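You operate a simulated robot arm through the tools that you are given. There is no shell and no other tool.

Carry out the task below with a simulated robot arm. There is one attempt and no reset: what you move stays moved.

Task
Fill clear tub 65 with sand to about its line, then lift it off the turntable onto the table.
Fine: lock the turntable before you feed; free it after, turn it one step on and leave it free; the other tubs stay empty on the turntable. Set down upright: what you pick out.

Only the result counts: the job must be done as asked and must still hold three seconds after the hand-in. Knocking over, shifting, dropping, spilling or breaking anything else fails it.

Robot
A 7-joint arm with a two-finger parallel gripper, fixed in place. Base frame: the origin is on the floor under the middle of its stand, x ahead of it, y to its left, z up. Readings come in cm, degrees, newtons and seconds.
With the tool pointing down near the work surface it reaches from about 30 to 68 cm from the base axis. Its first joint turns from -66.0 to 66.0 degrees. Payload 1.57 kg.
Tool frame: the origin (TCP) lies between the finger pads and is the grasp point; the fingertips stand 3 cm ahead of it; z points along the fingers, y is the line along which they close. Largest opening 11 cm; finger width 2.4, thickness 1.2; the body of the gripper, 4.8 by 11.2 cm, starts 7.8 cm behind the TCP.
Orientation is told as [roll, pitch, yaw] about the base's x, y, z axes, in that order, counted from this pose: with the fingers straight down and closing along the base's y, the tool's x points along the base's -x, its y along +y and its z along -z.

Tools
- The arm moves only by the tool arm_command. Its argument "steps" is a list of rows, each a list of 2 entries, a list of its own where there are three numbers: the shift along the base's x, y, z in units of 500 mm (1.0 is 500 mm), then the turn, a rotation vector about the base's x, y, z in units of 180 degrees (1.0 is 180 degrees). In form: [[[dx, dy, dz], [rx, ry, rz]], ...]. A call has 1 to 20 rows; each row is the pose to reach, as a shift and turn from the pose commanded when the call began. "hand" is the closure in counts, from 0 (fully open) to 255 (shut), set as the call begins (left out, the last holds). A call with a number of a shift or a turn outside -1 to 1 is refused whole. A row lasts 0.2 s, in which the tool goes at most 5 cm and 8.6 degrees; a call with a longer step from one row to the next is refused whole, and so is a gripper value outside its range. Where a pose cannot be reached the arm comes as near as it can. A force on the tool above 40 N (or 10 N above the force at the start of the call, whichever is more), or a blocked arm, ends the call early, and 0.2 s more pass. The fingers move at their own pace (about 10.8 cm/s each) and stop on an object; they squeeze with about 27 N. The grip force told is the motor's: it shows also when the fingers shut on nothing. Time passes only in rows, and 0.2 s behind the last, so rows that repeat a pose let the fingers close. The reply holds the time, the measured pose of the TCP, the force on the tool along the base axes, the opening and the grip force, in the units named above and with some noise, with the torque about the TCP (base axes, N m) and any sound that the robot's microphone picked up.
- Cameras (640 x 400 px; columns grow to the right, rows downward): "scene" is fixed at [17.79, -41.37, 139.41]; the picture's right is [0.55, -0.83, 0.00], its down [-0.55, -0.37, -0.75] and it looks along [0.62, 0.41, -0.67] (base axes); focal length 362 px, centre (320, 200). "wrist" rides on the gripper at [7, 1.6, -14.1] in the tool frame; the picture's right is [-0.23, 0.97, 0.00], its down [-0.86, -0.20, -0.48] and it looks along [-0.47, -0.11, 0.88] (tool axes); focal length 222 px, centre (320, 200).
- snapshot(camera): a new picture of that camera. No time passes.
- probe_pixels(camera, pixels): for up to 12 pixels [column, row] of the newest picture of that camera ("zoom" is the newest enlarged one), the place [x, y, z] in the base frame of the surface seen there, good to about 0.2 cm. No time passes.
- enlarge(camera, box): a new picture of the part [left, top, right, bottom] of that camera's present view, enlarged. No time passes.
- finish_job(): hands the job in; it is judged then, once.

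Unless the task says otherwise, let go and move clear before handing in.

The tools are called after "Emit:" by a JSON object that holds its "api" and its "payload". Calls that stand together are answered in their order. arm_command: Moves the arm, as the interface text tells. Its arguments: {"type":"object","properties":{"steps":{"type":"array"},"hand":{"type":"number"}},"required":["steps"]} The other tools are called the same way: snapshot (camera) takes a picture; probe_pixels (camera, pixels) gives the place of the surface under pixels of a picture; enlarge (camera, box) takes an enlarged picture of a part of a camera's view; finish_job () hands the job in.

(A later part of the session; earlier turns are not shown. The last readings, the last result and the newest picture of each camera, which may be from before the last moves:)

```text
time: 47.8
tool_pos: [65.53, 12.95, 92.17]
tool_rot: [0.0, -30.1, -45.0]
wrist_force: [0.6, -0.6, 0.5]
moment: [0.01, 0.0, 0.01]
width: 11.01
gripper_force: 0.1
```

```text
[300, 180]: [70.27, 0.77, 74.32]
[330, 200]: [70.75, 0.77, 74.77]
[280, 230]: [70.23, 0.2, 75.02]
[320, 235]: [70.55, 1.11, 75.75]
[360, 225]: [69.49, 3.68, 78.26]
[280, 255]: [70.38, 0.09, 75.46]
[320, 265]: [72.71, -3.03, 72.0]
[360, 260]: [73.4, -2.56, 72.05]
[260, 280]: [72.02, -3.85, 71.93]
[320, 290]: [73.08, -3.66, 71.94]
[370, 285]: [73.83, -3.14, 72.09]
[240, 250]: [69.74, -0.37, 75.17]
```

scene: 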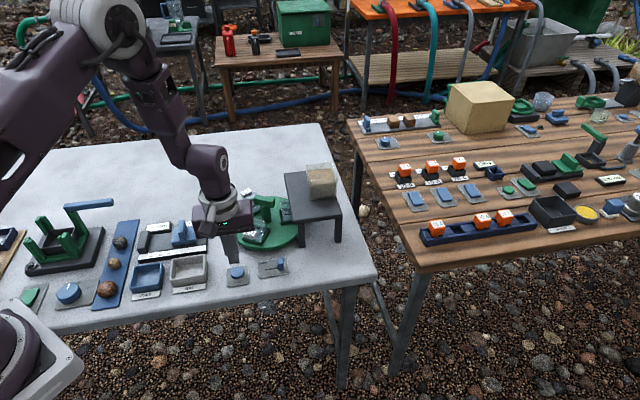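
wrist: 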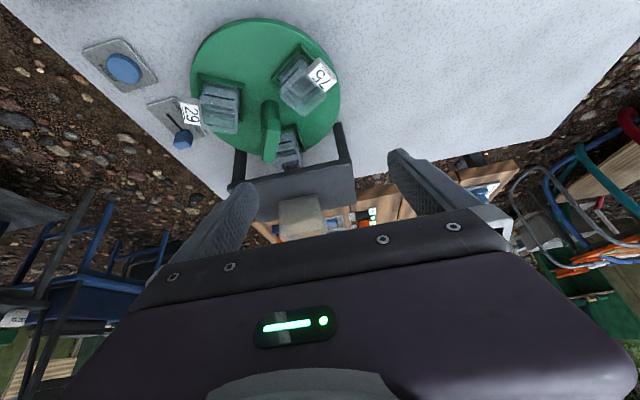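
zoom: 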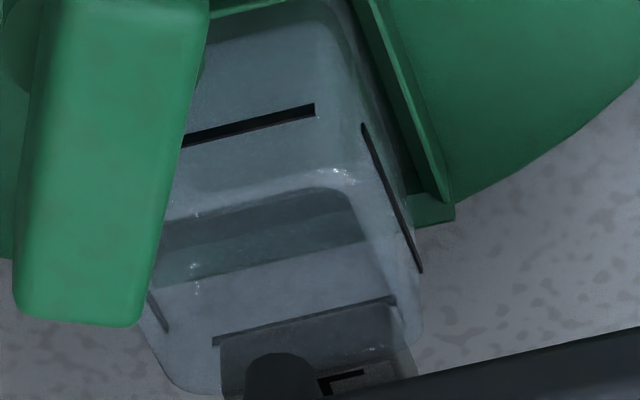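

The view doesn't rule out a thin layer on the floor, which the tray lip would hide. I'll level the hand and go back to the button to feed longer while watching the tub.

Emit:
{"api": "arm_command", "payload": {"steps": [[[-0.02, -0.01, 0], [0.03, 0.03, 0]], [[-0.05, -0.03, 0], [0.06, 0.06, 0]], [[-0.1, -0.06, 0], [0.09, 0.09, 0]], [[-0.15, -0.1, 0], [0.118, 0.118, 0]], [[-0.2, -0.13, 0], [0.118, 0.118, 0]], [[-0.25, -0.16, -0.02], [0.118, 0.118, 0]], [[-0.3, -0.2, -0.06], [0.118, 0.118, 0]], [[-0.328, -0.223, -0.12], [0.118, 0.118, 0]], [[-0.328, -0.223, -0.2], [0.118, 0.118, 0]], [[-0.328, -0.223, -0.25], [0.118, 0.118, 0]], [[-0.328, -0.223, -0.25], [0.118, 0.118, 0]]], "hand": 255}}

Emit:
{"api": "enlarge", "payload": {"camera": "wrist", "box": [240, 90, 400, 230]}}

Emit:
{"api": "enlarge", "payload": {"camera": "scene", "box": [215, 165, 345, 290]}}

```text
time: 50.2
tool_pos: [49.12, 1.8, 79.6]
tool_rot: [0.1, -0.1, -45.1]
wrist_force: [-0.1, -0.1, -0.4]
moment: [-0.02, 0.01, -0.01]
width: 0.0
gripper_force: 21.2
```

```text
2.86 times, centred on (320, 160) of wrist
```

zoom: 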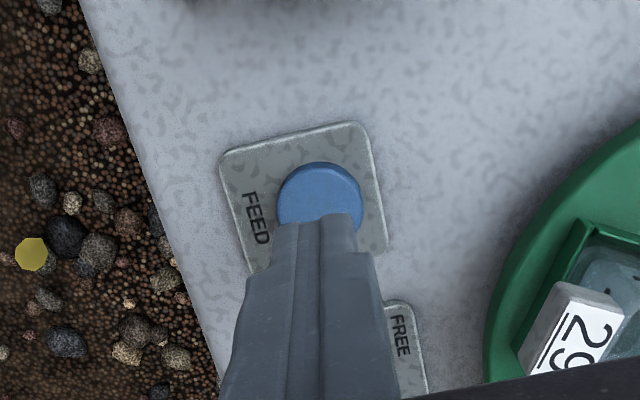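

```text
3.20 times, centred on (280, 228) of scene
```

zoom: 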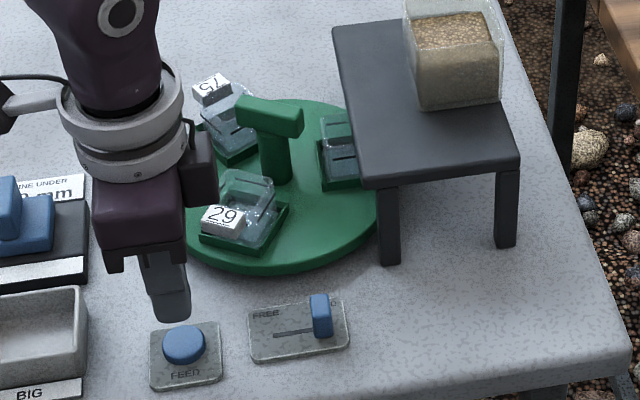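

The fingertips are above the button and tub 65's window is visible. I'll press and hold for about 1.6 s, then look while the clock stands still.

Emit:
{"api": "arm_command", "payload": {"steps": [[[0, 0, -0.04], [0, 0, 0]], [[0, 0, -0.06], [0, 0, 0]], [[0, 0, -0.074], [0, 0, 0]], [[0, 0, -0.074], [0, 0, 0]], [[0, 0, -0.074], [0, 0, 0]], [[0, 0, -0.074], [0, 0, 0]], [[0, 0, -0.074], [0, 0, 0]], [[0, 0, -0.074], [0, 0, 0]], [[0, 0, -0.074], [0, 0, 0]]]}}

Emit:
{"api": "enlarge", "payload": {"camera": "scene", "box": [285, 190, 325, 230]}}

Emit:
{"api": "enlarge", "payload": {"camera": "scene", "box": [300, 155, 350, 205]}}

```text
time: 52.2
tool_pos: [49.15, 1.79, 75.89]
tool_rot: [0.2, -0.1, -45.1]
wrist_force: [-1.5, 0.2, 7.8]
moment: [0.02, 0.02, -0.01]
width: 0.01
gripper_force: 21.2
heard: click
```

```text
10.00 times, centred on (305, 210) of scene
```

zoom: 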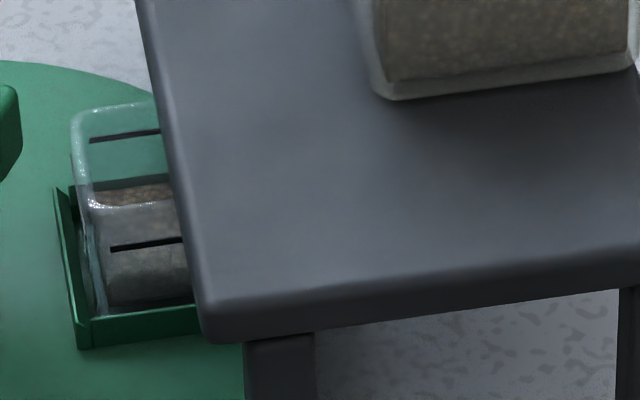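

```text
8.00 times, centred on (325, 180) of scene
```

zoom: 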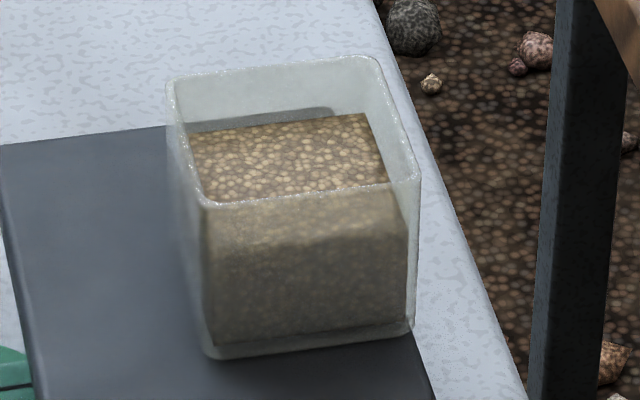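

Sand is now visible in tub 65 at zoom (130,190). I'll zoom in tighter, still with time stopped, to judge the level against the line.

Emit:
{"api": "enlarge", "payload": {"camera": "scene", "box": [288, 198, 308, 224]}}

Emit:
{"api": "probe_pixels", "payload": {"camera": "zoom", "pixels": [[300, 190], [270, 195], [330, 190], [290, 175], [320, 165], [300, 250], [320, 300], [340, 250], [330, 150], [340, 330], [300, 100], [290, 330]]}}

```text
15.38 times, centred on (298, 211) of scene
```

zoom: 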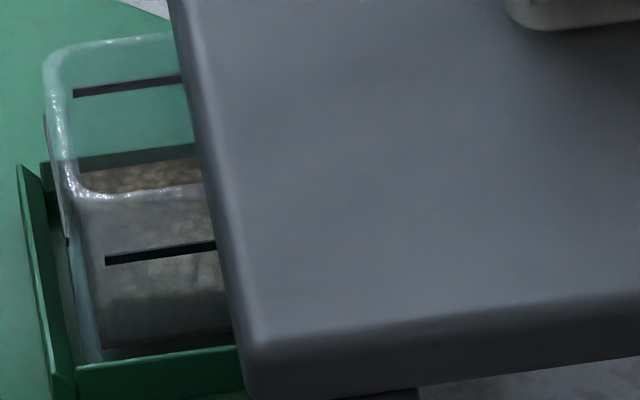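

```text
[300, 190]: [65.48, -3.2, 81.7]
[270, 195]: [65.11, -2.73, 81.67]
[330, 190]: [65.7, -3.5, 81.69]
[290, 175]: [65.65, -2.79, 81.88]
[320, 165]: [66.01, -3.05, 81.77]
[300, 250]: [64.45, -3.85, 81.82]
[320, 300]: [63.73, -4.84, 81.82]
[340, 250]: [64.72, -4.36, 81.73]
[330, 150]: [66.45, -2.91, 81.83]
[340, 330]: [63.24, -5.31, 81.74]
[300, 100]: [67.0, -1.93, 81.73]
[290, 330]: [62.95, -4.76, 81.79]
```

The sand surface starts to show; I'll probe the sand top and the line for heights.

Emit:
{"api": "probe_pixels", "payload": {"camera": "zoom", "pixels": [[120, 180], [150, 175], [180, 170], [140, 215], [170, 230], [150, 280], [190, 270], [150, 325], [190, 320], [130, 260], [160, 254], [120, 92]]}}

```text
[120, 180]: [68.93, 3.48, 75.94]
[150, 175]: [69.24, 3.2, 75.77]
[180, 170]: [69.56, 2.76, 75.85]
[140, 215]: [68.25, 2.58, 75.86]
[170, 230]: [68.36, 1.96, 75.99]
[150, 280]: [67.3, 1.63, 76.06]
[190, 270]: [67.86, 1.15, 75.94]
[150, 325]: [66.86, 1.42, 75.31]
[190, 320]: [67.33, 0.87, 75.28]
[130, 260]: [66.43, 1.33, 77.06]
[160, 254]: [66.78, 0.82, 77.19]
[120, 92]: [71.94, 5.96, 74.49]
```

The sand is at z ≈ 75.9 and the line at z ≈ 77.15, so about 1.2 cm more is needed. I'll hold 0.4 s more and measure the rate.

Emit:
{"api": "arm_command", "payload": {"steps": [[[0, 0, 0], [0, 0, 0]]]}}

Emit:
{"api": "enlarge", "payload": {"camera": "scene", "box": [288, 198, 308, 224]}}

Emit:
{"api": "probe_pixels", "payload": {"camera": "zoom", "pixels": [[120, 180], [150, 175], [180, 170], [140, 215], [170, 230], [150, 240], [190, 225], [160, 180], [190, 180], [130, 260], [160, 254], [200, 247]]}}

```text
time: 52.6
tool_pos: [49.14, 1.82, 75.88]
tool_rot: [0.1, -0.1, -45.1]
wrist_force: [-0.7, 0.5, 8.1]
moment: [0.03, 0.06, 0.01]
width: 0.0
gripper_force: 21.1
```

```text
15.38 times, centred on (298, 211) of scene
```

zoom: 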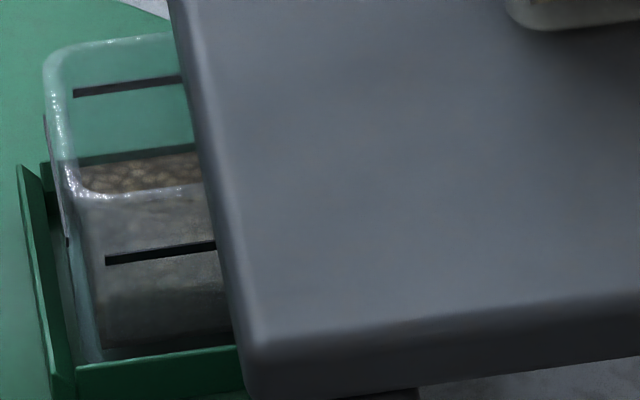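

```text
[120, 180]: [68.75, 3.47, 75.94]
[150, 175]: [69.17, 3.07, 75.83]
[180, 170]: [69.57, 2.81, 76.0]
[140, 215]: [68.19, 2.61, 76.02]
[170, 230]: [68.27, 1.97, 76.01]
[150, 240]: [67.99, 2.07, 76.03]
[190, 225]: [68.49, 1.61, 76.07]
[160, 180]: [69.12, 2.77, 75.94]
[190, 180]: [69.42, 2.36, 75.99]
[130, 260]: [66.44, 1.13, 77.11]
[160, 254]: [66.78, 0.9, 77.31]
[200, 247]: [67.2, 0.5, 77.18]
```

The level rose to about 76.0, roughly 0.25–0.3 cm/s. I'll hold 2 s more and measure again.

Emit:
{"api": "arm_command", "payload": {"steps": [[[0, 0, 0], [0, 0, 0]], [[0, 0, 0], [0, 0, 0]], [[0, 0, 0], [0, 0, 0]], [[0, 0, 0], [0, 0, 0]], [[0, 0, 0], [0, 0, 0]], [[0, 0, 0], [0, 0, 0]], [[0, 0, 0], [0, 0, 0]], [[0, 0, 0], [0, 0, 0]], [[0, 0, 0], [0, 0, 0]]]}}

Emit:
{"api": "enlarge", "payload": {"camera": "scene", "box": [288, 198, 308, 224]}}

Emit:
{"api": "probe_pixels", "payload": {"camera": "zoom", "pixels": [[120, 180], [150, 175], [180, 170], [140, 215], [170, 230], [150, 240], [190, 225], [160, 180], [190, 180], [130, 260], [160, 254], [200, 247]]}}

```text
time: 54.6
tool_pos: [49.17, 1.7, 75.87]
tool_rot: [0.1, -0.2, -45.1]
wrist_force: [-0.3, 0.1, 7.1]
moment: [0.01, 0.0, -0.01]
width: 0.0
gripper_force: 21.1
```

```text
15.38 times, centred on (298, 211) of scene
```

zoom: 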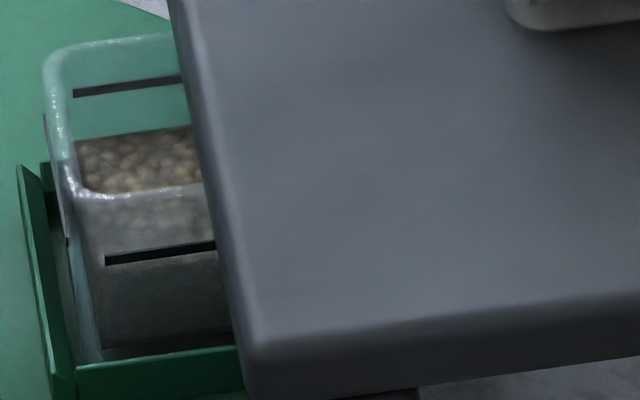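

```text
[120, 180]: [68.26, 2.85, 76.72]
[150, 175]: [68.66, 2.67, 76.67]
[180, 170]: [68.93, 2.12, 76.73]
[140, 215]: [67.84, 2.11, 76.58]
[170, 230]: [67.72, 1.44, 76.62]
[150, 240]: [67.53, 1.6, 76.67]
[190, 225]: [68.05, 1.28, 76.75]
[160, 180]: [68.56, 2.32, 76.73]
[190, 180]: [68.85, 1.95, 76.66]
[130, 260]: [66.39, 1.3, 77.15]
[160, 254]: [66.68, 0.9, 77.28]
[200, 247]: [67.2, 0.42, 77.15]
```

The level is now about 76.68 against the line at about 77.18, rising 0.34 cm/s. I'll hold 1.0 s more, then re-measure.

Emit:
{"api": "arm_command", "payload": {"steps": [[[0, 0, 0], [0, 0, 0]], [[0, 0, 0], [0, 0, 0]], [[0, 0, 0], [0, 0, 0]], [[0, 0, 0], [0, 0, 0]]]}}

Emit:
{"api": "enlarge", "payload": {"camera": "scene", "box": [288, 198, 308, 224]}}

Emit:
{"api": "probe_pixels", "payload": {"camera": "zoom", "pixels": [[120, 180], [150, 175], [180, 170], [140, 215], [170, 230], [150, 220], [190, 225], [160, 180], [190, 180], [130, 260], [160, 254], [200, 247]]}}

```text
time: 55.6
tool_pos: [49.02, 1.78, 75.81]
tool_rot: [0.1, -0.1, -45.2]
wrist_force: [-0.3, 0.7, 6.6]
moment: [0.04, 0.02, -0.04]
width: 0.0
gripper_force: 21.1
```

```text
15.38 times, centred on (298, 211) of scene
```

zoom: 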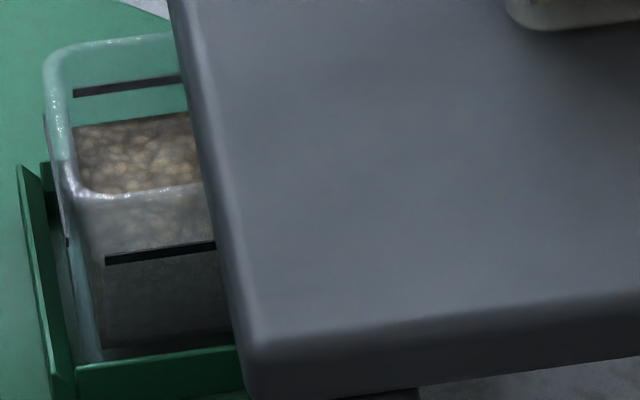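

```text
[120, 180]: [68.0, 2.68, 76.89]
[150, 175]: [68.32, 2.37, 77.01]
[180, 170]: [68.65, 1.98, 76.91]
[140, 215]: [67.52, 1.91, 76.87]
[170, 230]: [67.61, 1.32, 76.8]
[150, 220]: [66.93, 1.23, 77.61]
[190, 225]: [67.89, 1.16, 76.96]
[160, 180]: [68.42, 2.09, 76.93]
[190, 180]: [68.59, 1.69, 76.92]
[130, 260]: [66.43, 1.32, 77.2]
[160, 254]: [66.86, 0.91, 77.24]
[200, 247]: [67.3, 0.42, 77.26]
```

The level is about 76.92, still 0.27 below the line. I'll hold roughly 0.7 s more and then lift off the button in the same call.

Emit:
{"api": "arm_command", "payload": {"steps": [[[0, 0, 0], [0, 0, 0]], [[0, 0, 0], [0, 0, 0]], [[0, 0, 0], [0, 0, 0]], [[0, 0, 0.03], [0, 0, 0]], [[0, 0, 0.06], [0, 0, 0]], [[0, 0, 0.06], [0, 0, 0]]]}}

Emit:
{"api": "enlarge", "payload": {"camera": "scene", "box": [288, 198, 308, 224]}}

Emit:
{"api": "probe_pixels", "payload": {"camera": "zoom", "pixels": [[120, 180], [150, 175], [180, 170], [140, 215], [170, 230], [150, 210], [190, 225], [160, 180], [190, 180], [130, 260], [160, 254], [200, 247]]}}

```text
time: 57.0
tool_pos: [49.11, 1.77, 78.83]
tool_rot: [0.1, -0.1, -45.1]
wrist_force: [0.1, -0.8, -0.6]
moment: [-0.01, 0.04, 0.0]
width: 0.01
gripper_force: 21.0
```

```text
15.38 times, centred on (298, 211) of scene
```

zoom: 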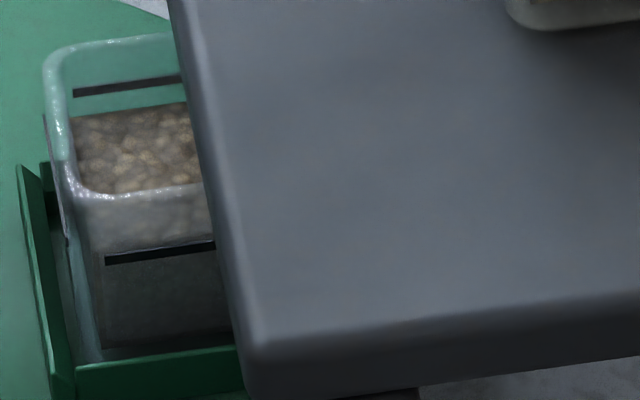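

```text
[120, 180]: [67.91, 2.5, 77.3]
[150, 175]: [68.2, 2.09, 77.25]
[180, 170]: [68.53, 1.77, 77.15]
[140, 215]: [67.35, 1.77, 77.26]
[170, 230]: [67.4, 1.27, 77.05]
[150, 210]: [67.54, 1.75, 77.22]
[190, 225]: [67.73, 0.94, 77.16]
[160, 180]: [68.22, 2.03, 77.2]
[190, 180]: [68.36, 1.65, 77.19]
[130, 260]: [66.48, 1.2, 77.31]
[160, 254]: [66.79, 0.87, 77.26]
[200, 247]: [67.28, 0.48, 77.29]
```

The sand surface is at about 77.2, right at the line (77.2–77.3), and feeding has stopped. Next I'll move above the slider knob at HOLD with yaw 45 to free the turntable.

Emit:
{"api": "arm_command", "payload": {"steps": [[[0, 0, 0.06], [0, 0, 0.045]], [[0.01, -0.01, 0.12], [0, 0, 0.09]], [[0.03, -0.03, 0.15], [0, 0, 0.135]], [[0.05, -0.05, 0.15], [0, 0, 0.18]], [[0.07, -0.07, 0.15], [0, 0, 0.225]], [[0.09, -0.095, 0.15], [0, 0, 0.27]], [[0.11, -0.115, 0.15], [0, 0, 0.315]], [[0.13, -0.135, 0.15], [0, 0, 0.36]], [[0.133, -0.142, 0.15], [0, 0, 0.405]], [[0.133, -0.142, 0.15], [0, 0, 0.45]], [[0.133, -0.142, 0.15], [0, 0, 0.495]], [[0.133, -0.142, 0.15], [0, 0, 0.5]]], "hand": 172}}

Emit:
{"api": "enlarge", "payload": {"camera": "wrist", "box": [240, 90, 400, 230]}}

Emit:
{"api": "enlarge", "payload": {"camera": "scene", "box": [288, 198, 308, 224]}}

```text
time: 59.6
tool_pos: [55.7, -5.38, 86.31]
tool_rot: [-0.1, -0.1, 45.1]
wrist_force: [-0.2, -0.3, -0.6]
moment: [-0.01, 0.03, 0.04]
width: 3.57
gripper_force: 0.0
```

```text
2.86 times, centred on (320, 160) of wrist
```

zoom: 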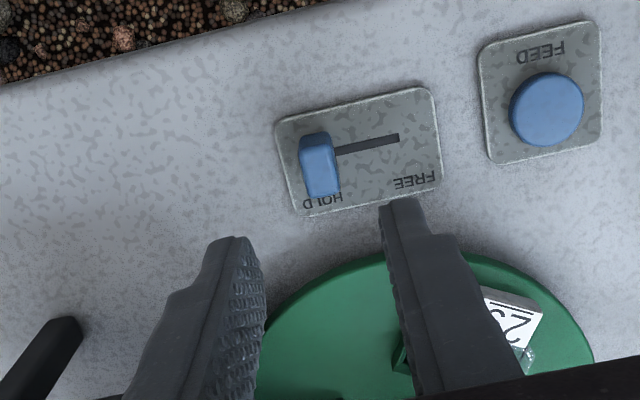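

```text
15.38 times, centred on (298, 211) of scene
```

zoom: 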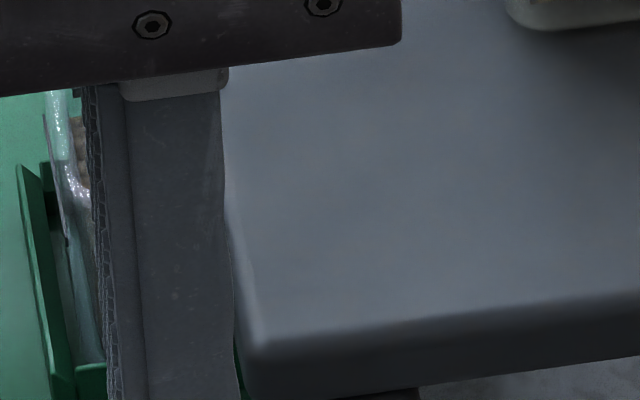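

The knob is below the tool in the same relation as before. I'll descend to z 76.3 and close on it.

Emit:
{"api": "arm_command", "payload": {"steps": [[[0, 0, -0.06], [0, 0, 0]], [[0, 0, -0.12], [0, 0, 0]], [[0, 0, -0.17], [0, 0, 0]], [[0, 0, -0.2], [0, 0, 0]], [[0, 0, -0.2], [0, 0, 0]]]}}

Emit:
{"api": "enlarge", "payload": {"camera": "wrist", "box": [240, 90, 400, 230]}}

```text
time: 60.8
tool_pos: [55.72, -5.41, 76.33]
tool_rot: [0.0, -0.1, 44.9]
wrist_force: [-0.5, -0.4, -0.7]
moment: [0.01, 0.03, 0.0]
width: 3.59
gripper_force: 0.0
```

```text
2.86 times, centred on (320, 160) of wrist
```

zoom: 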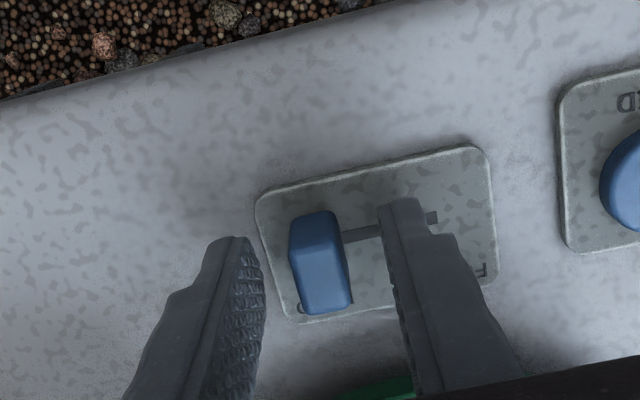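

The knob is between the fingers. I'll close, then slide it 3.45 cm to FREE.

Emit:
{"api": "arm_command", "payload": {"steps": [[[0, 0, 0], [0, 0, 0]], [[0, 0, 0], [0, 0, 0]], [[0, 0, 0], [0, 0, 0]]], "hand": 255}}

Emit:
{"api": "arm_command", "payload": {"steps": [[[-0.008, 0.008, 0], [0, 0, 0]], [[-0.016, 0.016, 0], [0, 0, 0]], [[-0.024, 0.024, 0], [0, 0, 0]], [[-0.032, 0.032, 0], [0, 0, 0]], [[-0.04, 0.04, 0], [0, 0, 0]], [[-0.05, 0.05, 0], [0, 0, 0]], [[-0.05, 0.05, 0], [0, 0, 0]]]}}

Emit:
{"api": "enlarge", "payload": {"camera": "wrist", "box": [240, 90, 400, 230]}}

```text
time: 61.6
tool_pos: [55.74, -5.37, 76.24]
tool_rot: [0.2, -0.1, 45.0]
wrist_force: [0.6, 0.5, -4.5]
moment: [0.02, -0.04, 0.04]
width: 1.32
gripper_force: 29.9
```

```text
time: 63.2
tool_pos: [53.18, -2.85, 76.38]
tool_rot: [0.1, 0.0, 44.9]
wrist_force: [0.9, -4.7, -21.6]
moment: [-0.11, -0.02, 0.09]
width: 1.32
gripper_force: 30.1
```

```text
2.86 times, centred on (320, 160) of wrist
```

zoom: 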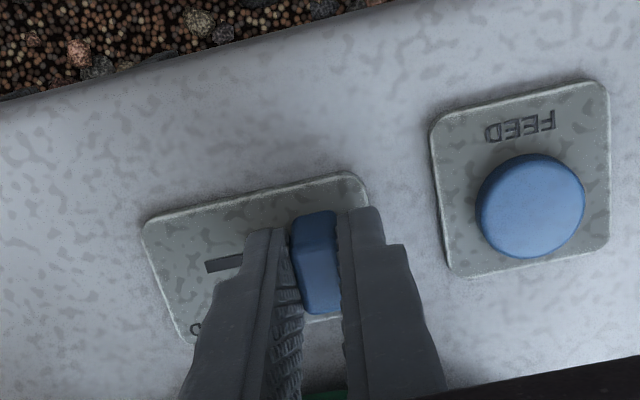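

The knob is at the FREE end, (53.2, −2.85). I'll open in place and then rise.

Emit:
{"api": "arm_command", "payload": {"steps": [[[0, 0, 0], [0, 0, 0]], [[0, 0, 0], [0, 0, 0]]], "hand": 172}}

Emit:
{"api": "arm_command", "payload": {"steps": [[[0, 0, 0.04], [0, 0, 0]], [[0, 0, 0.1], [0, 0, 0]], [[0, 0, 0.18], [0, 0, 0]], [[0, 0, 0.26], [0, 0, 0]], [[0, 0, 0.32], [0, 0, 0]], [[0, 0, 0.32], [0, 0, 0]]]}}

Emit:
{"api": "snapshot", "payload": {"camera": "scene"}}

Emit:
{"api": "enlarge", "payload": {"camera": "scene", "box": [215, 165, 345, 290]}}

```text
time: 63.8
tool_pos: [53.36, -2.69, 76.42]
tool_rot: [0.0, -0.1, 45.1]
wrist_force: [-0.6, -1.2, 0.1]
moment: [0.01, -0.01, 0.01]
width: 3.56
gripper_force: 0.0
```

```text
time: 65.2
tool_pos: [53.28, -2.71, 92.47]
tool_rot: [-0.1, -0.1, 44.9]
wrist_force: [-0.1, 1.4, 1.0]
moment: [-0.04, -0.01, -0.03]
width: 3.57
gripper_force: 0.1
```

```text
taken
```

scene: 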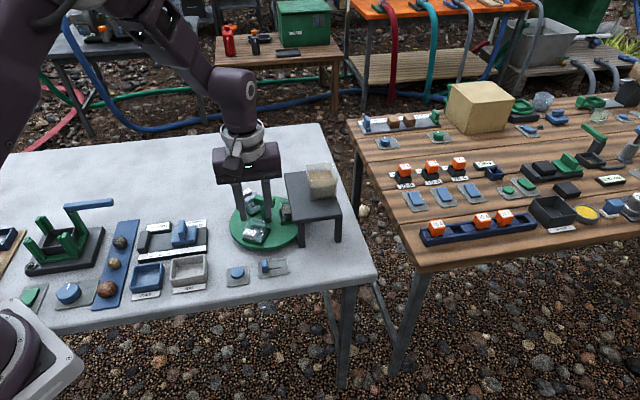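

```text
3.20 times, centred on (280, 228) of scene
```

zoom: 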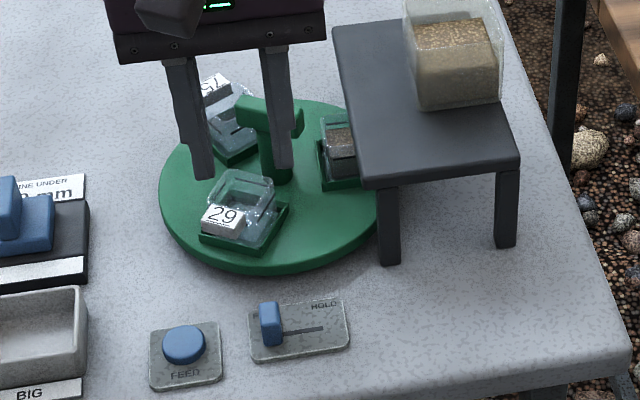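

The slider is at FREE and tub 65 shows sand. Now I'll go above the T-handle and try yaw 105, so I can turn a full 120° clockwise in one grip.

Emit:
{"api": "arm_command", "payload": {"steps": [[[0.02, 0.015, 0], [0, 0, 0.042]], [[0.05, 0.04, 0], [0, 0, 0.084]], [[0.08, 0.065, 0], [0, 0, 0.126]], [[0.11, 0.09, 0], [0, 0, 0.168]], [[0.14, 0.115, 0], [0, 0, 0.21]], [[0.17, 0.14, 0], [0, 0, 0.252]], [[0.2, 0.16, 0], [0, 0, 0.294]], [[0.2254, 0.178, 0], [0, 0, 0.333]], [[0.2254, 0.178, 0], [0, 0, 0.333]]]}}

Emit:
{"api": "snapshot", "payload": {"camera": "wrist"}}

Emit:
{"api": "enlarge", "payload": {"camera": "wrist", "box": [220, 60, 420, 240]}}

```text
time: 67.2
tool_pos: [64.58, 6.17, 92.32]
tool_rot: [0.1, -0.2, 105.0]
wrist_force: [1.1, 0.3, 0.0]
moment: [-0.01, 0.0, -0.02]
width: 3.57
gripper_force: 0.1
```

```text
taken
```

wrist: 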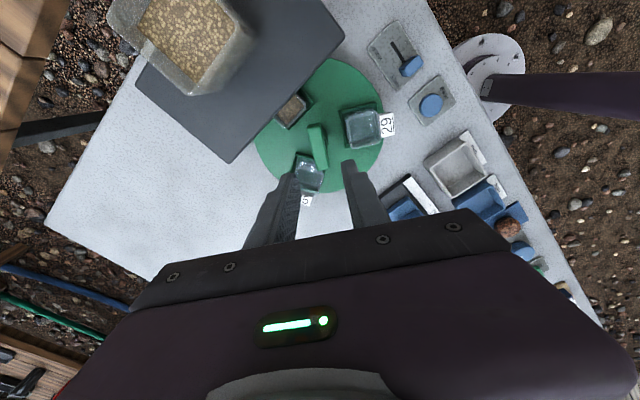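

```text
2.22 times, centred on (320, 150) of wrist
```

zoom: 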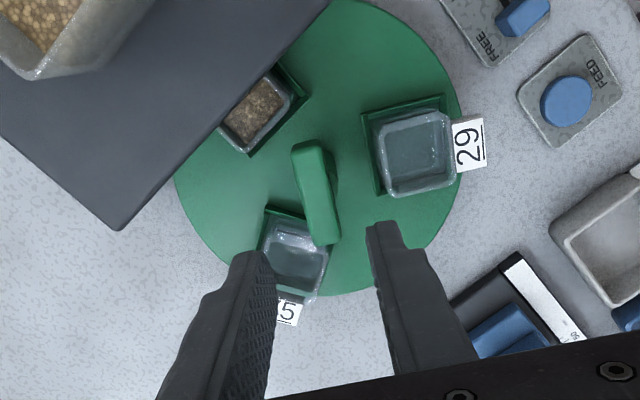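

Yaw 105 is reachable and the bar lies along the finger gap. I'll verify the bar centre before descending.

Emit:
{"api": "probe_pixels", "payload": {"camera": "zoom", "pixels": [[296, 150], [314, 146], [334, 238], [318, 242], [309, 195], [316, 193], [324, 192], [255, 105], [270, 95], [243, 118], [440, 110], [300, 230]]}}

```text
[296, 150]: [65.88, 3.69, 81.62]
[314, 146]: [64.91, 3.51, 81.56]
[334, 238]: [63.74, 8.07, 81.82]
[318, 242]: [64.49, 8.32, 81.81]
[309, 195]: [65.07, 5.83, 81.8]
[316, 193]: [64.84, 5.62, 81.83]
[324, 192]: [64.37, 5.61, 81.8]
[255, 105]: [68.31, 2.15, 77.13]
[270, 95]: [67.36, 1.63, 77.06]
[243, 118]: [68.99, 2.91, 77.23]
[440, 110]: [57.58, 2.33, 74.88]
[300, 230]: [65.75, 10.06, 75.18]
```

The bar is centred near (64.6, 6.0) at about 105°, matching the grip, and sand in tub 65 reads z ≈ 77.15. I'll descend to z 82.9 and close.

Emit:
{"api": "arm_command", "payload": {"steps": [[[0, 0, -0.05], [0, 0, 0]], [[0, 0, -0.1], [0, 0, 0]], [[0, 0, -0.15], [0, 0, 0]], [[0, 0, -0.189], [0, 0, 0]], [[0, 0, -0.189], [0, 0, 0]]]}}

Emit:
{"api": "arm_command", "payload": {"steps": [[[0, 0, 0], [0, 0, 0]], [[0, 0, 0], [0, 0, 0]], [[0, 0, 0], [0, 0, 0]]], "hand": 255}}

Emit:
{"api": "enlarge", "payload": {"camera": "wrist", "box": [220, 60, 420, 240]}}

Emit:
{"api": "enlarge", "payload": {"camera": "scene", "box": [215, 165, 335, 260]}}

```text
time: 68.4
tool_pos: [64.56, 6.14, 82.83]
tool_rot: [0.2, -0.1, 104.9]
wrist_force: [0.6, -0.4, 0.6]
moment: [-0.04, -0.01, 0.0]
width: 3.57
gripper_force: 0.1
```

```text
time: 69.2
tool_pos: [64.68, 6.09, 82.94]
tool_rot: [-0.1, -0.1, 104.9]
wrist_force: [20.3, 4.8, -12.5]
moment: [0.06, -0.31, -0.01]
width: 1.6
gripper_force: 31.5
```

```text
2.22 times, centred on (320, 150) of wrist
```

zoom: 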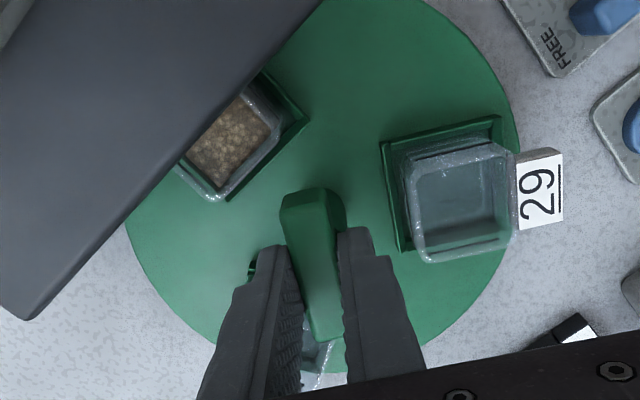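

```text
4.21 times, centred on (275, 212) of scene
```

zoom: 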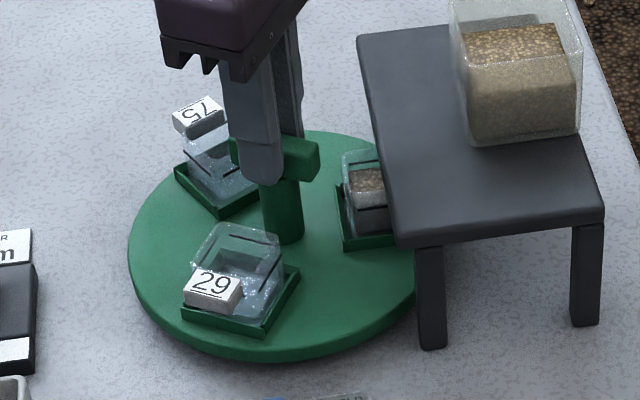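

The bar is held at 1.6 cm width, but a 20 N pull toward +x says the axis is about 2 mm further in x. I'll nudge that way to relieve it before turning.

Emit:
{"api": "arm_command", "payload": {"steps": [[[0.004, 0.001, 0], [0, 0, 0]], [[0.004, 0.001, 0], [0, 0, 0]]]}}

```text
time: 69.8
tool_pos: [64.75, 6.22, 82.96]
tool_rot: [0.3, -0.1, 104.9]
wrist_force: [1.4, 2.1, -1.0]
moment: [0.31, -0.12, -0.02]
width: 1.59
gripper_force: 31.1
```

The side force is gone. I'll turn the table 60° clockwise in gentle rows and check before doing the second 60°.

Emit:
{"api": "arm_command", "payload": {"steps": [[[0, 0, 0], [0, 0, -0.012]], [[0, 0, 0], [0, 0, -0.03]], [[0, 0, 0], [0, 0, -0.055]], [[0, 0, 0], [0, 0, -0.08]], [[0, 0, 0], [0, 0, -0.11]], [[0, 0, 0], [0, 0, -0.14]], [[0, 0, 0], [0, 0, -0.17]], [[0, 0, 0], [0, 0, -0.2]], [[0, 0, 0], [0, 0, -0.23]], [[0, 0, 0], [0, 0, -0.26]], [[0, 0, 0], [0, 0, -0.29]], [[0, 0, 0], [0, 0, -0.315]], [[0, 0, 0], [0, 0, -0.328]], [[0, 0, 0], [0, 0, -0.333]], [[0, 0, 0], [0, 0, -0.333]]]}}

Emit:
{"api": "enlarge", "payload": {"camera": "scene", "box": [215, 165, 335, 260]}}

Emit:
{"api": "snapshot", "payload": {"camera": "wrist"}}

```text
time: 73.1
tool_pos: [64.93, 6.63, 83.04]
tool_rot: [0.0, -0.8, 45.2]
wrist_force: [7.8, 6.9, -5.9]
moment: [0.01, 0.21, 1.8]
width: 4.67
gripper_force: 45.3
stopped in row 15: the force on the tool passed its limit at 41 N (the readings are from after the stop); the commanded pose is now the measured one
```

```text
4.21 times, centred on (275, 212) of scene
```

zoom: 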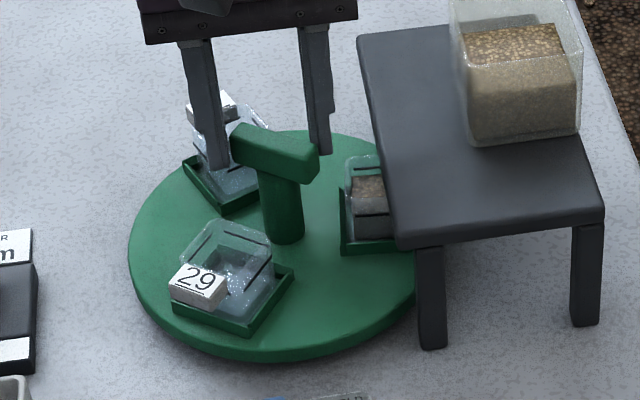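

```text
taken
```

wrist: 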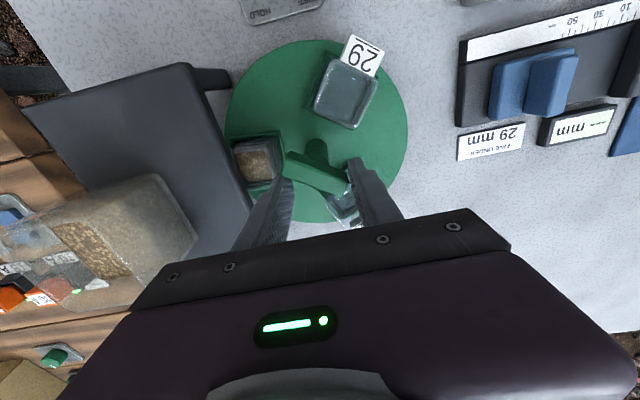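

The turntable moved only about 5° and then resisted (1.8 N m), so the bar slipped in the fingers; it seems still held. I'll open wide, with the tips above the tub rims, and rise to inspect.

Emit:
{"api": "arm_command", "payload": {"steps": [[[0, 0, 0], [0, 0, 0]], [[0, 0, 0], [0, 0, 0]]], "hand": 100}}

Emit:
{"api": "arm_command", "payload": {"steps": [[[0, 0, 0.03], [0, 0, 0]], [[0, 0, 0.08], [0, 0, 0]], [[0, 0, 0.15], [0, 0, 0]], [[0, 0, 0.2], [0, 0, 0]], [[0, 0, 0.2], [0, 0, 0]]]}}

Emit:
{"api": "enlarge", "payload": {"camera": "scene", "box": [215, 165, 335, 260]}}

Emit:
{"api": "enlarge", "payload": {"camera": "scene", "box": [225, 250, 295, 290]}}

Emit:
{"api": "snapshot", "payload": {"camera": "wrist"}}

```text
time: 73.7
tool_pos: [64.8, 6.42, 82.99]
tool_rot: [0.0, -0.6, 45.0]
wrist_force: [-0.2, 0.6, -0.5]
moment: [0.01, 0.0, 0.01]
width: 6.71
gripper_force: 0.0
```

```text
time: 74.9
tool_pos: [64.95, 6.43, 92.96]
tool_rot: [0.0, -0.7, 45.0]
wrist_force: [-0.2, 0.7, -0.2]
moment: [-0.02, 0.02, 0.01]
width: 6.72
gripper_force: 0.0
```

```text
4.21 times, centred on (275, 212) of scene
```

zoom: 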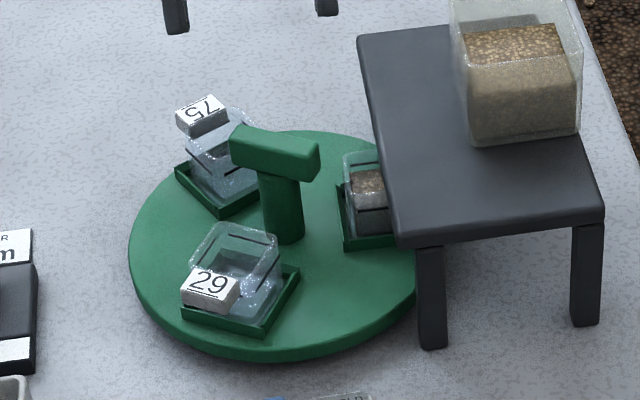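

```text
9.14 times, centred on (260, 270) of scene
```

zoom: 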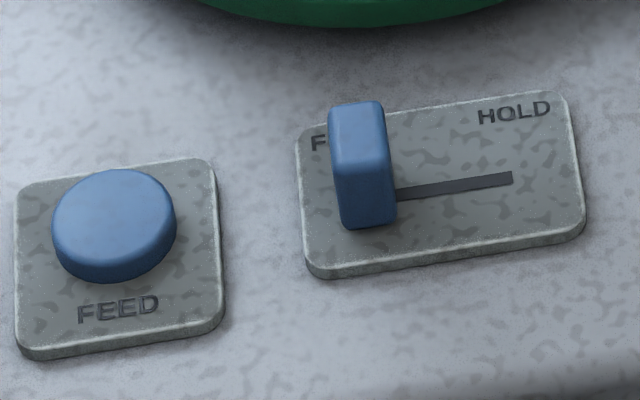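

```text
taken
```

wrist: 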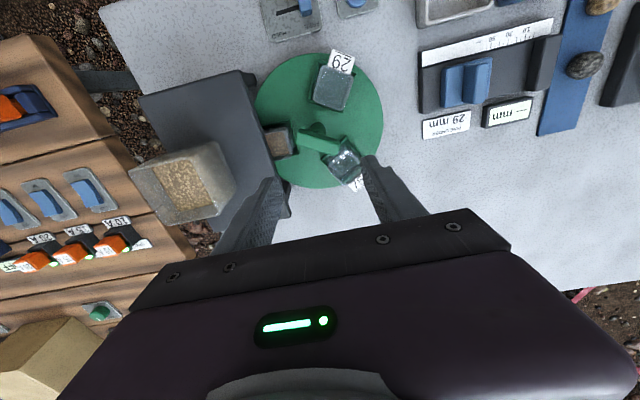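

The table sprang back to −45°, so it is still locked: the slider must be a millimetre or so short of its FREE stop (the first time, my accidental push drove it fully home). I'll go back to the knob and push it to the stop.

Emit:
{"api": "arm_command", "payload": {"steps": [[[-0.04, -0.03, 0], [-0.00275, 0.00275, 0]], [[-0.08, -0.06, 0], [-0.00275, 0.00275, 0]], [[-0.12, -0.1, 0], [-0.00275, 0.00275, 0]], [[-0.16, -0.13, 0], [-0.00275, 0.00275, 0]], [[-0.2, -0.16, 0], [-0.00275, 0.00275, 0]], [[-0.232, -0.185, -0.03], [-0.00275, 0.00275, 0]], [[-0.232, -0.185, -0.1], [-0.00275, 0.00275, 0]], [[-0.232, -0.185, -0.1], [-0.00275, 0.00275, 0]]], "hand": 172}}

Emit:
{"api": "enlarge", "payload": {"camera": "wrist", "box": [240, 90, 400, 230]}}

Emit:
{"api": "enlarge", "payload": {"camera": "wrist", "box": [280, 110, 340, 160]}}

```text
time: 76.7
tool_pos: [53.29, -2.82, 87.94]
tool_rot: [0.0, 0.1, 45.0]
wrist_force: [1.4, -0.2, -0.5]
moment: [-0.01, 0.0, 0.02]
width: 3.59
gripper_force: 0.0
```

```text
2.86 times, centred on (320, 160) of wrist
```

zoom: 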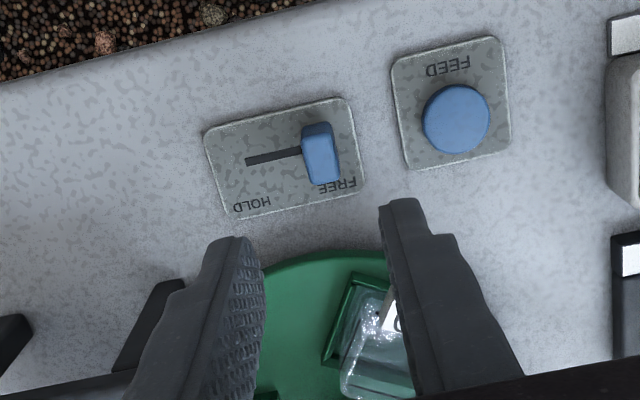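

```text
8.00 times, centred on (310, 135) of wrist
```

zoom: 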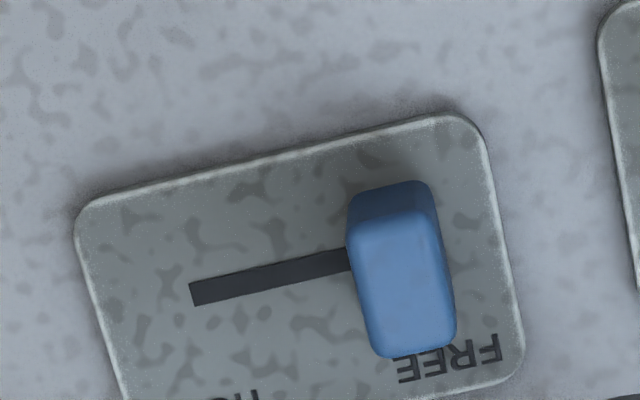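

The knob looks the same as in the first FREE state, but a millimetre may matter. I'll descend, grip it and push toward FREE until I feel the end stop.

Emit:
{"api": "arm_command", "payload": {"steps": [[[0, 0, -0.06], [0, 0, 0]], [[0, 0, -0.12], [0, 0, 0]], [[0, 0, -0.17], [0, 0, 0]], [[0, 0, -0.21], [0, 0, 0]], [[0, 0, -0.232], [0, 0, 0]], [[0, 0, -0.232], [0, 0, 0]]]}}

Emit:
{"api": "arm_command", "payload": {"steps": [[[0, 0, 0], [0, 0, 0]], [[0, 0, 0], [0, 0, 0]], [[0, 0, 0], [0, 0, 0]]], "hand": 255}}

Emit:
{"api": "arm_command", "payload": {"steps": [[[-0.002, 0.002, 0], [0, 0, 0]], [[-0.004, 0.004, 0], [0, 0, 0]], [[-0.004, 0.004, 0], [0, 0, 0]]]}}

```text
time: 78.1
tool_pos: [53.42, -2.77, 76.45]
tool_rot: [0.0, 0.0, 44.9]
wrist_force: [-0.3, 0.2, -0.8]
moment: [-0.03, -0.01, 0.03]
width: 3.59
gripper_force: 0.1
```

```text
time: 78.9
tool_pos: [53.31, -2.8, 76.3]
tool_rot: [0.0, 0.0, 45.0]
wrist_force: [0.3, 0.7, -3.8]
moment: [0.07, -0.06, 0.01]
width: 1.3
gripper_force: 29.9
```

```text
time: 79.7
tool_pos: [53.3, -2.67, 76.31]
tool_rot: [-0.2, 0.0, 45.0]
wrist_force: [19.1, -11.5, -25.9]
moment: [-0.09, -0.4, 0.0]
width: 1.33
gripper_force: 30.1
```

The knob now meets its end stop (22 N), about 1 mm further than before. I'll open in place, rise and go back to the handle to test the table gently.

Emit:
{"api": "arm_command", "payload": {"steps": [[[0, 0, 0], [0, 0, 0]], [[0, 0, 0], [0, 0, 0]]], "hand": 172}}

Emit:
{"api": "arm_command", "payload": {"steps": [[[0, 0, 0.04], [0, 0, 0]], [[0, 0, 0.1], [0, 0, 0]], [[0, 0, 0.18], [0, 0, 0]], [[0, 0, 0.26], [0, 0, 0]], [[0, 0, 0.32], [0, 0, 0]], [[0, 0, 0.32], [0, 0, 0]]]}}

Emit:
{"api": "enlarge", "payload": {"camera": "scene", "box": [225, 250, 295, 290]}}

Emit:
{"api": "enlarge", "payload": {"camera": "wrist", "box": [280, 110, 340, 160]}}

```text
time: 80.3
tool_pos: [53.06, -2.68, 76.34]
tool_rot: [0.1, -0.1, 45.1]
wrist_force: [0.5, 0.0, -1.3]
moment: [0.0, 0.0, 0.01]
width: 3.57
gripper_force: 0.1
```

```text
time: 81.7
tool_pos: [53.13, -2.53, 92.3]
tool_rot: [0.1, 0.0, 44.9]
wrist_force: [0.5, 0.9, -0.5]
moment: [0.01, -0.04, 0.03]
width: 3.59
gripper_force: 0.1
```

```text
9.14 times, centred on (260, 270) of scene
```

zoom: 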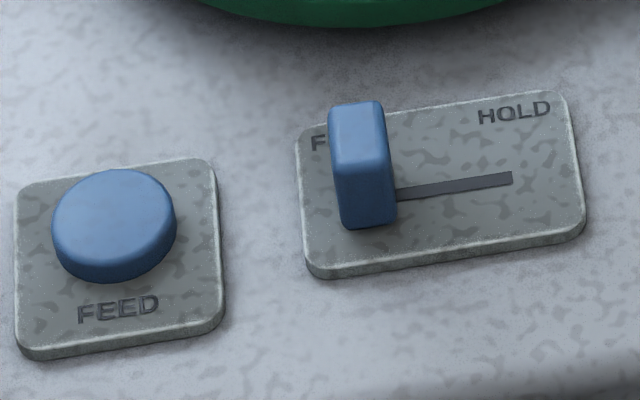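

```text
8.00 times, centred on (310, 135) of wrist
```

zoom: 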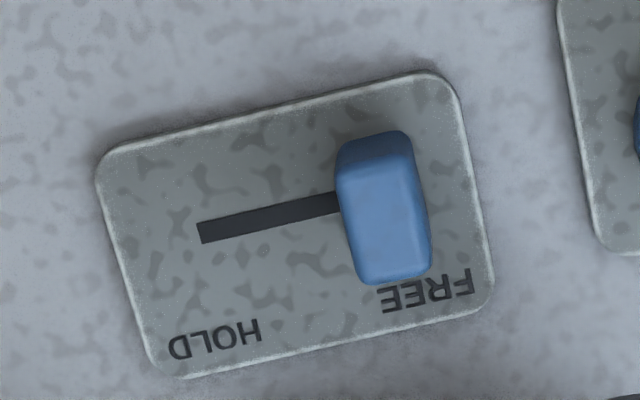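

The knob sits hard at FREE in both views. I'll return to the handle at yaw 105 and test with a small turn, reading the torque.

Emit:
{"api": "arm_command", "payload": {"steps": [[[0.02, 0.015, 0], [0, 0, 0.042]], [[0.05, 0.04, 0], [0, 0, 0.084]], [[0.08, 0.065, 0], [0, 0, 0.126]], [[0.11, 0.09, 0], [0, 0, 0.168]], [[0.14, 0.115, 0], [0, 0, 0.21]], [[0.17, 0.14, 0], [0, 0, 0.252]], [[0.2, 0.16, 0], [0, 0, 0.294]], [[0.232, 0.1755, 0], [0, 0, 0.333]], [[0.232, 0.1755, 0], [0, 0, 0.333]]]}}

Emit:
{"api": "arm_command", "payload": {"steps": [[[0, 0, -0.05], [0, 0, 0]], [[0, 0, -0.1], [0, 0, 0]], [[0, 0, -0.15], [0, 0, 0]], [[0, 0, -0.187], [0, 0, 0]], [[0, 0, -0.187], [0, 0, 0]]]}}

Emit:
{"api": "enlarge", "payload": {"camera": "wrist", "box": [220, 60, 420, 240]}}

```text
time: 83.7
tool_pos: [64.7, 6.22, 92.47]
tool_rot: [0.0, 0.0, 105.0]
wrist_force: [0.8, -0.2, 0.1]
moment: [-0.01, 0.02, -0.01]
width: 3.58
gripper_force: 0.1
```

```text
time: 84.9
tool_pos: [64.79, 6.3, 82.97]
tool_rot: [0.0, 0.0, 105.1]
wrist_force: [-1.0, 0.2, 0.3]
moment: [0.0, -0.01, -0.02]
width: 3.61
gripper_force: 0.2
```

```text
2.22 times, centred on (320, 150) of wrist
```

zoom: 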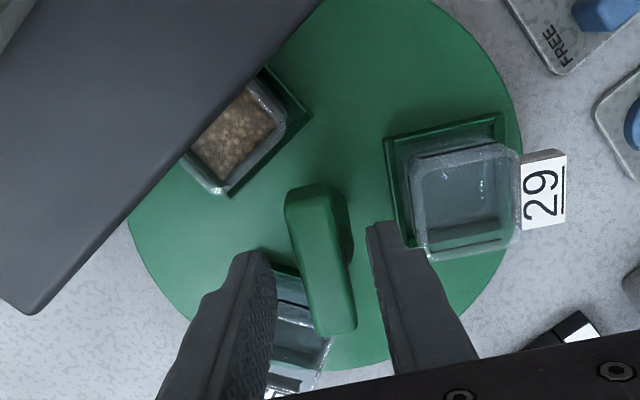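

The fingers straddle the bar. I'll close and turn just 3° to feel the torque.

Emit:
{"api": "arm_command", "payload": {"steps": [[[0, 0, 0], [0, 0, 0]], [[0, 0, 0], [0, 0, 0]], [[0, 0, 0], [0, 0, 0]]], "hand": 255}}

Emit:
{"api": "arm_command", "payload": {"steps": [[[0, 0, 0], [0, 0, -0.01]], [[0, 0, 0], [0, 0, -0.02]], [[0, 0, 0], [0, 0, -0.02]]]}}

Emit:
{"api": "enlarge", "payload": {"camera": "wrist", "box": [220, 60, 420, 240]}}

```text
time: 85.7
tool_pos: [64.62, 6.09, 83.01]
tool_rot: [0.2, -0.1, 105.0]
wrist_force: [-17.3, -2.5, 3.4]
moment: [-0.45, 0.05, -0.02]
width: 1.58
gripper_force: 32.0
```

```text
time: 86.5
tool_pos: [64.56, 6.21, 83.06]
tool_rot: [0.1, 0.0, 101.4]
wrist_force: [-18.0, -3.7, -4.6]
moment: [-0.52, 0.04, 0.01]
width: 1.61
gripper_force: 31.0
```

```text
2.22 times, centred on (320, 150) of wrist
```

zoom: 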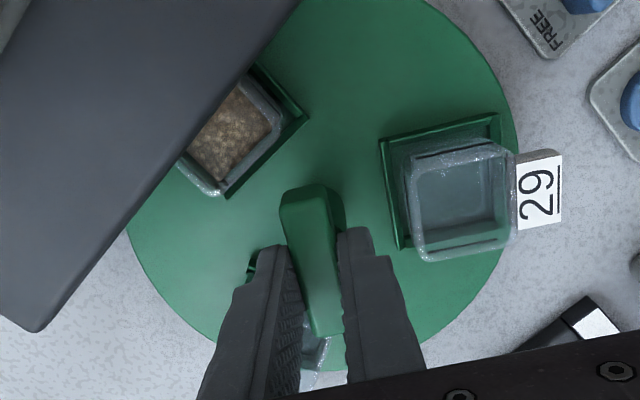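

Torque is nearly zero now, so the table is free: it turned with the hand. I'll relieve the −x side force and turn on another 56° gently.

Emit:
{"api": "arm_command", "payload": {"steps": [[[-0.003, 0, 0], [0, 0, -0.008]], [[-0.004, 0, 0], [0, 0, -0.025]], [[-0.004, 0, 0], [0, 0, -0.05]], [[-0.004, 0, 0], [0, 0, -0.08]], [[-0.004, 0, 0], [0, 0, -0.11]], [[-0.004, 0, 0], [0, 0, -0.14]], [[-0.004, 0, 0], [0, 0, -0.17]], [[-0.004, 0, 0], [0, 0, -0.2]], [[-0.004, 0, 0], [0, 0, -0.23]], [[-0.004, 0, 0], [0, 0, -0.26]], [[-0.004, 0, 0], [0, 0, -0.285]], [[-0.004, 0, 0], [0, 0, -0.305]], [[-0.004, 0, 0], [0, 0, -0.313]], [[-0.004, 0, 0], [0, 0, -0.313]]]}}

Emit:
{"api": "enlarge", "payload": {"camera": "scene", "box": [215, 165, 335, 260]}}

```text
time: 89.0
tool_pos: [64.89, 6.64, 83.21]
tool_rot: [-0.3, -0.9, 48.8]
wrist_force: [8.0, 3.8, -7.4]
moment: [0.05, 0.38, 1.68]
width: 4.52
gripper_force: 44.6
stopped in row 12: the force on the tool passed its limit at 43 N (the readings are from after the stop); the commanded pose is now the measured one
```

```text
4.21 times, centred on (275, 212) of scene
```

zoom: 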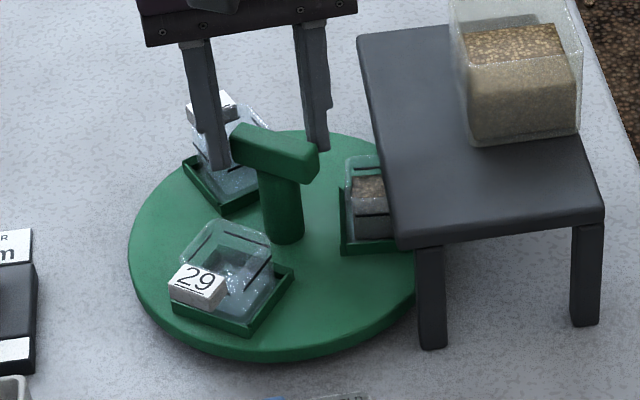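

It stopped again at the same place about 5° past, after turning freely: that's a mechanical end stop in this direction, not the lock. I'll open and rise, then plan to turn one step the other way.

Emit:
{"api": "arm_command", "payload": {"steps": [[[0, 0, 0], [0, 0, 0]], [[0, 0, 0], [0, 0, 0]]], "hand": 100}}

Emit:
{"api": "arm_command", "payload": {"steps": [[[0, 0, 0.03], [0, 0, 0]], [[0, 0, 0.08], [0, 0, 0]], [[0, 0, 0.15], [0, 0, 0]], [[0, 0, 0.19], [0, 0, 0]], [[0, 0, 0.19], [0, 0, 0]]]}}

Emit:
{"api": "snapshot", "payload": {"camera": "wrist"}}

Emit:
{"api": "enlarge", "payload": {"camera": "scene", "box": [215, 165, 335, 260]}}

Emit:
{"api": "enlarge", "payload": {"camera": "wrist", "box": [220, 60, 420, 240]}}

```text
time: 89.6
tool_pos: [64.94, 6.51, 83.19]
tool_rot: [-0.3, -0.7, 48.6]
wrist_force: [-0.4, 0.0, 1.1]
moment: [0.02, -0.04, 0.01]
width: 6.68
gripper_force: 0.0
```

```text
time: 90.8
tool_pos: [64.81, 6.73, 92.85]
tool_rot: [-0.1, -0.7, 48.7]
wrist_force: [0.0, 0.1, 0.6]
moment: [-0.02, -0.03, 0.0]
width: 6.67
gripper_force: 0.1
```

```text
taken
```

wrist: 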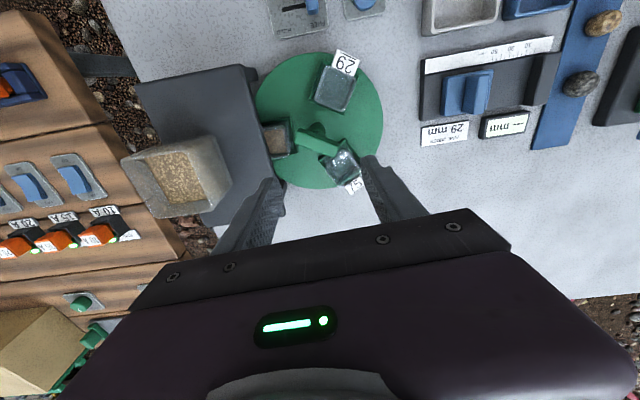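

```text
4.21 times, centred on (275, 212) of scene
```

zoom: 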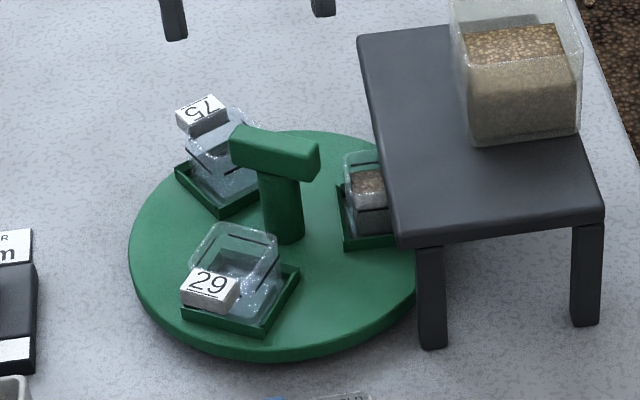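

```text
2.22 times, centred on (320, 150) of wrist
```

zoom: 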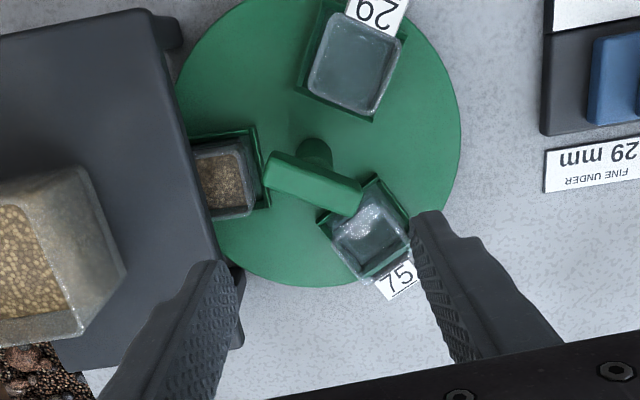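

The table has settled back exactly at −45° both times, so there is a weak index there and a hard stop just past it clockwise. Before turning the other way I'll probe both stand legs and label 29's outer corners for clearance.

Emit:
{"api": "probe_pixels", "payload": {"camera": "zoom", "pixels": [[172, 20], [180, 30], [175, 45], [182, 45], [238, 280], [242, 300], [240, 330], [235, 345], [345, 5], [375, 8], [402, 30], [408, 8]]}}

Emit:
{"api": "probe_pixels", "payload": {"camera": "wrist", "pixels": [[337, 52], [356, 57], [353, 73], [334, 68], [256, 88], [262, 80], [258, 72], [243, 260], [350, 190], [362, 182], [345, 70], [300, 140]]}}

```text
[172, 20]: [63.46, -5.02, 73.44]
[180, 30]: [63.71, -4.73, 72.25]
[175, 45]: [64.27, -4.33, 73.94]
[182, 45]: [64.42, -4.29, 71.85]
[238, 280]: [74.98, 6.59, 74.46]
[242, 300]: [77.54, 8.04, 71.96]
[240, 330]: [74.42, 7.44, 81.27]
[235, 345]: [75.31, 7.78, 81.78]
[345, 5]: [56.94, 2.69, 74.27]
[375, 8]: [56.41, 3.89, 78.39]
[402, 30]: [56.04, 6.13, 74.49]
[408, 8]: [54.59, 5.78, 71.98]
```

```text
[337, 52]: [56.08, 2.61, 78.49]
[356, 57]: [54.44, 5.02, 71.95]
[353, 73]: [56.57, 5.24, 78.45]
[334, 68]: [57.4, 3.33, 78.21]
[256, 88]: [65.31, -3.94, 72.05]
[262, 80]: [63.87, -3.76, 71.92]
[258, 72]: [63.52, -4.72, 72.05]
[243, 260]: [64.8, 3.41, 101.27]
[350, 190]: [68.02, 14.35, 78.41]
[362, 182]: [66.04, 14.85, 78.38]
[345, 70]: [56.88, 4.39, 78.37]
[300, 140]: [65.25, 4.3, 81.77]
```

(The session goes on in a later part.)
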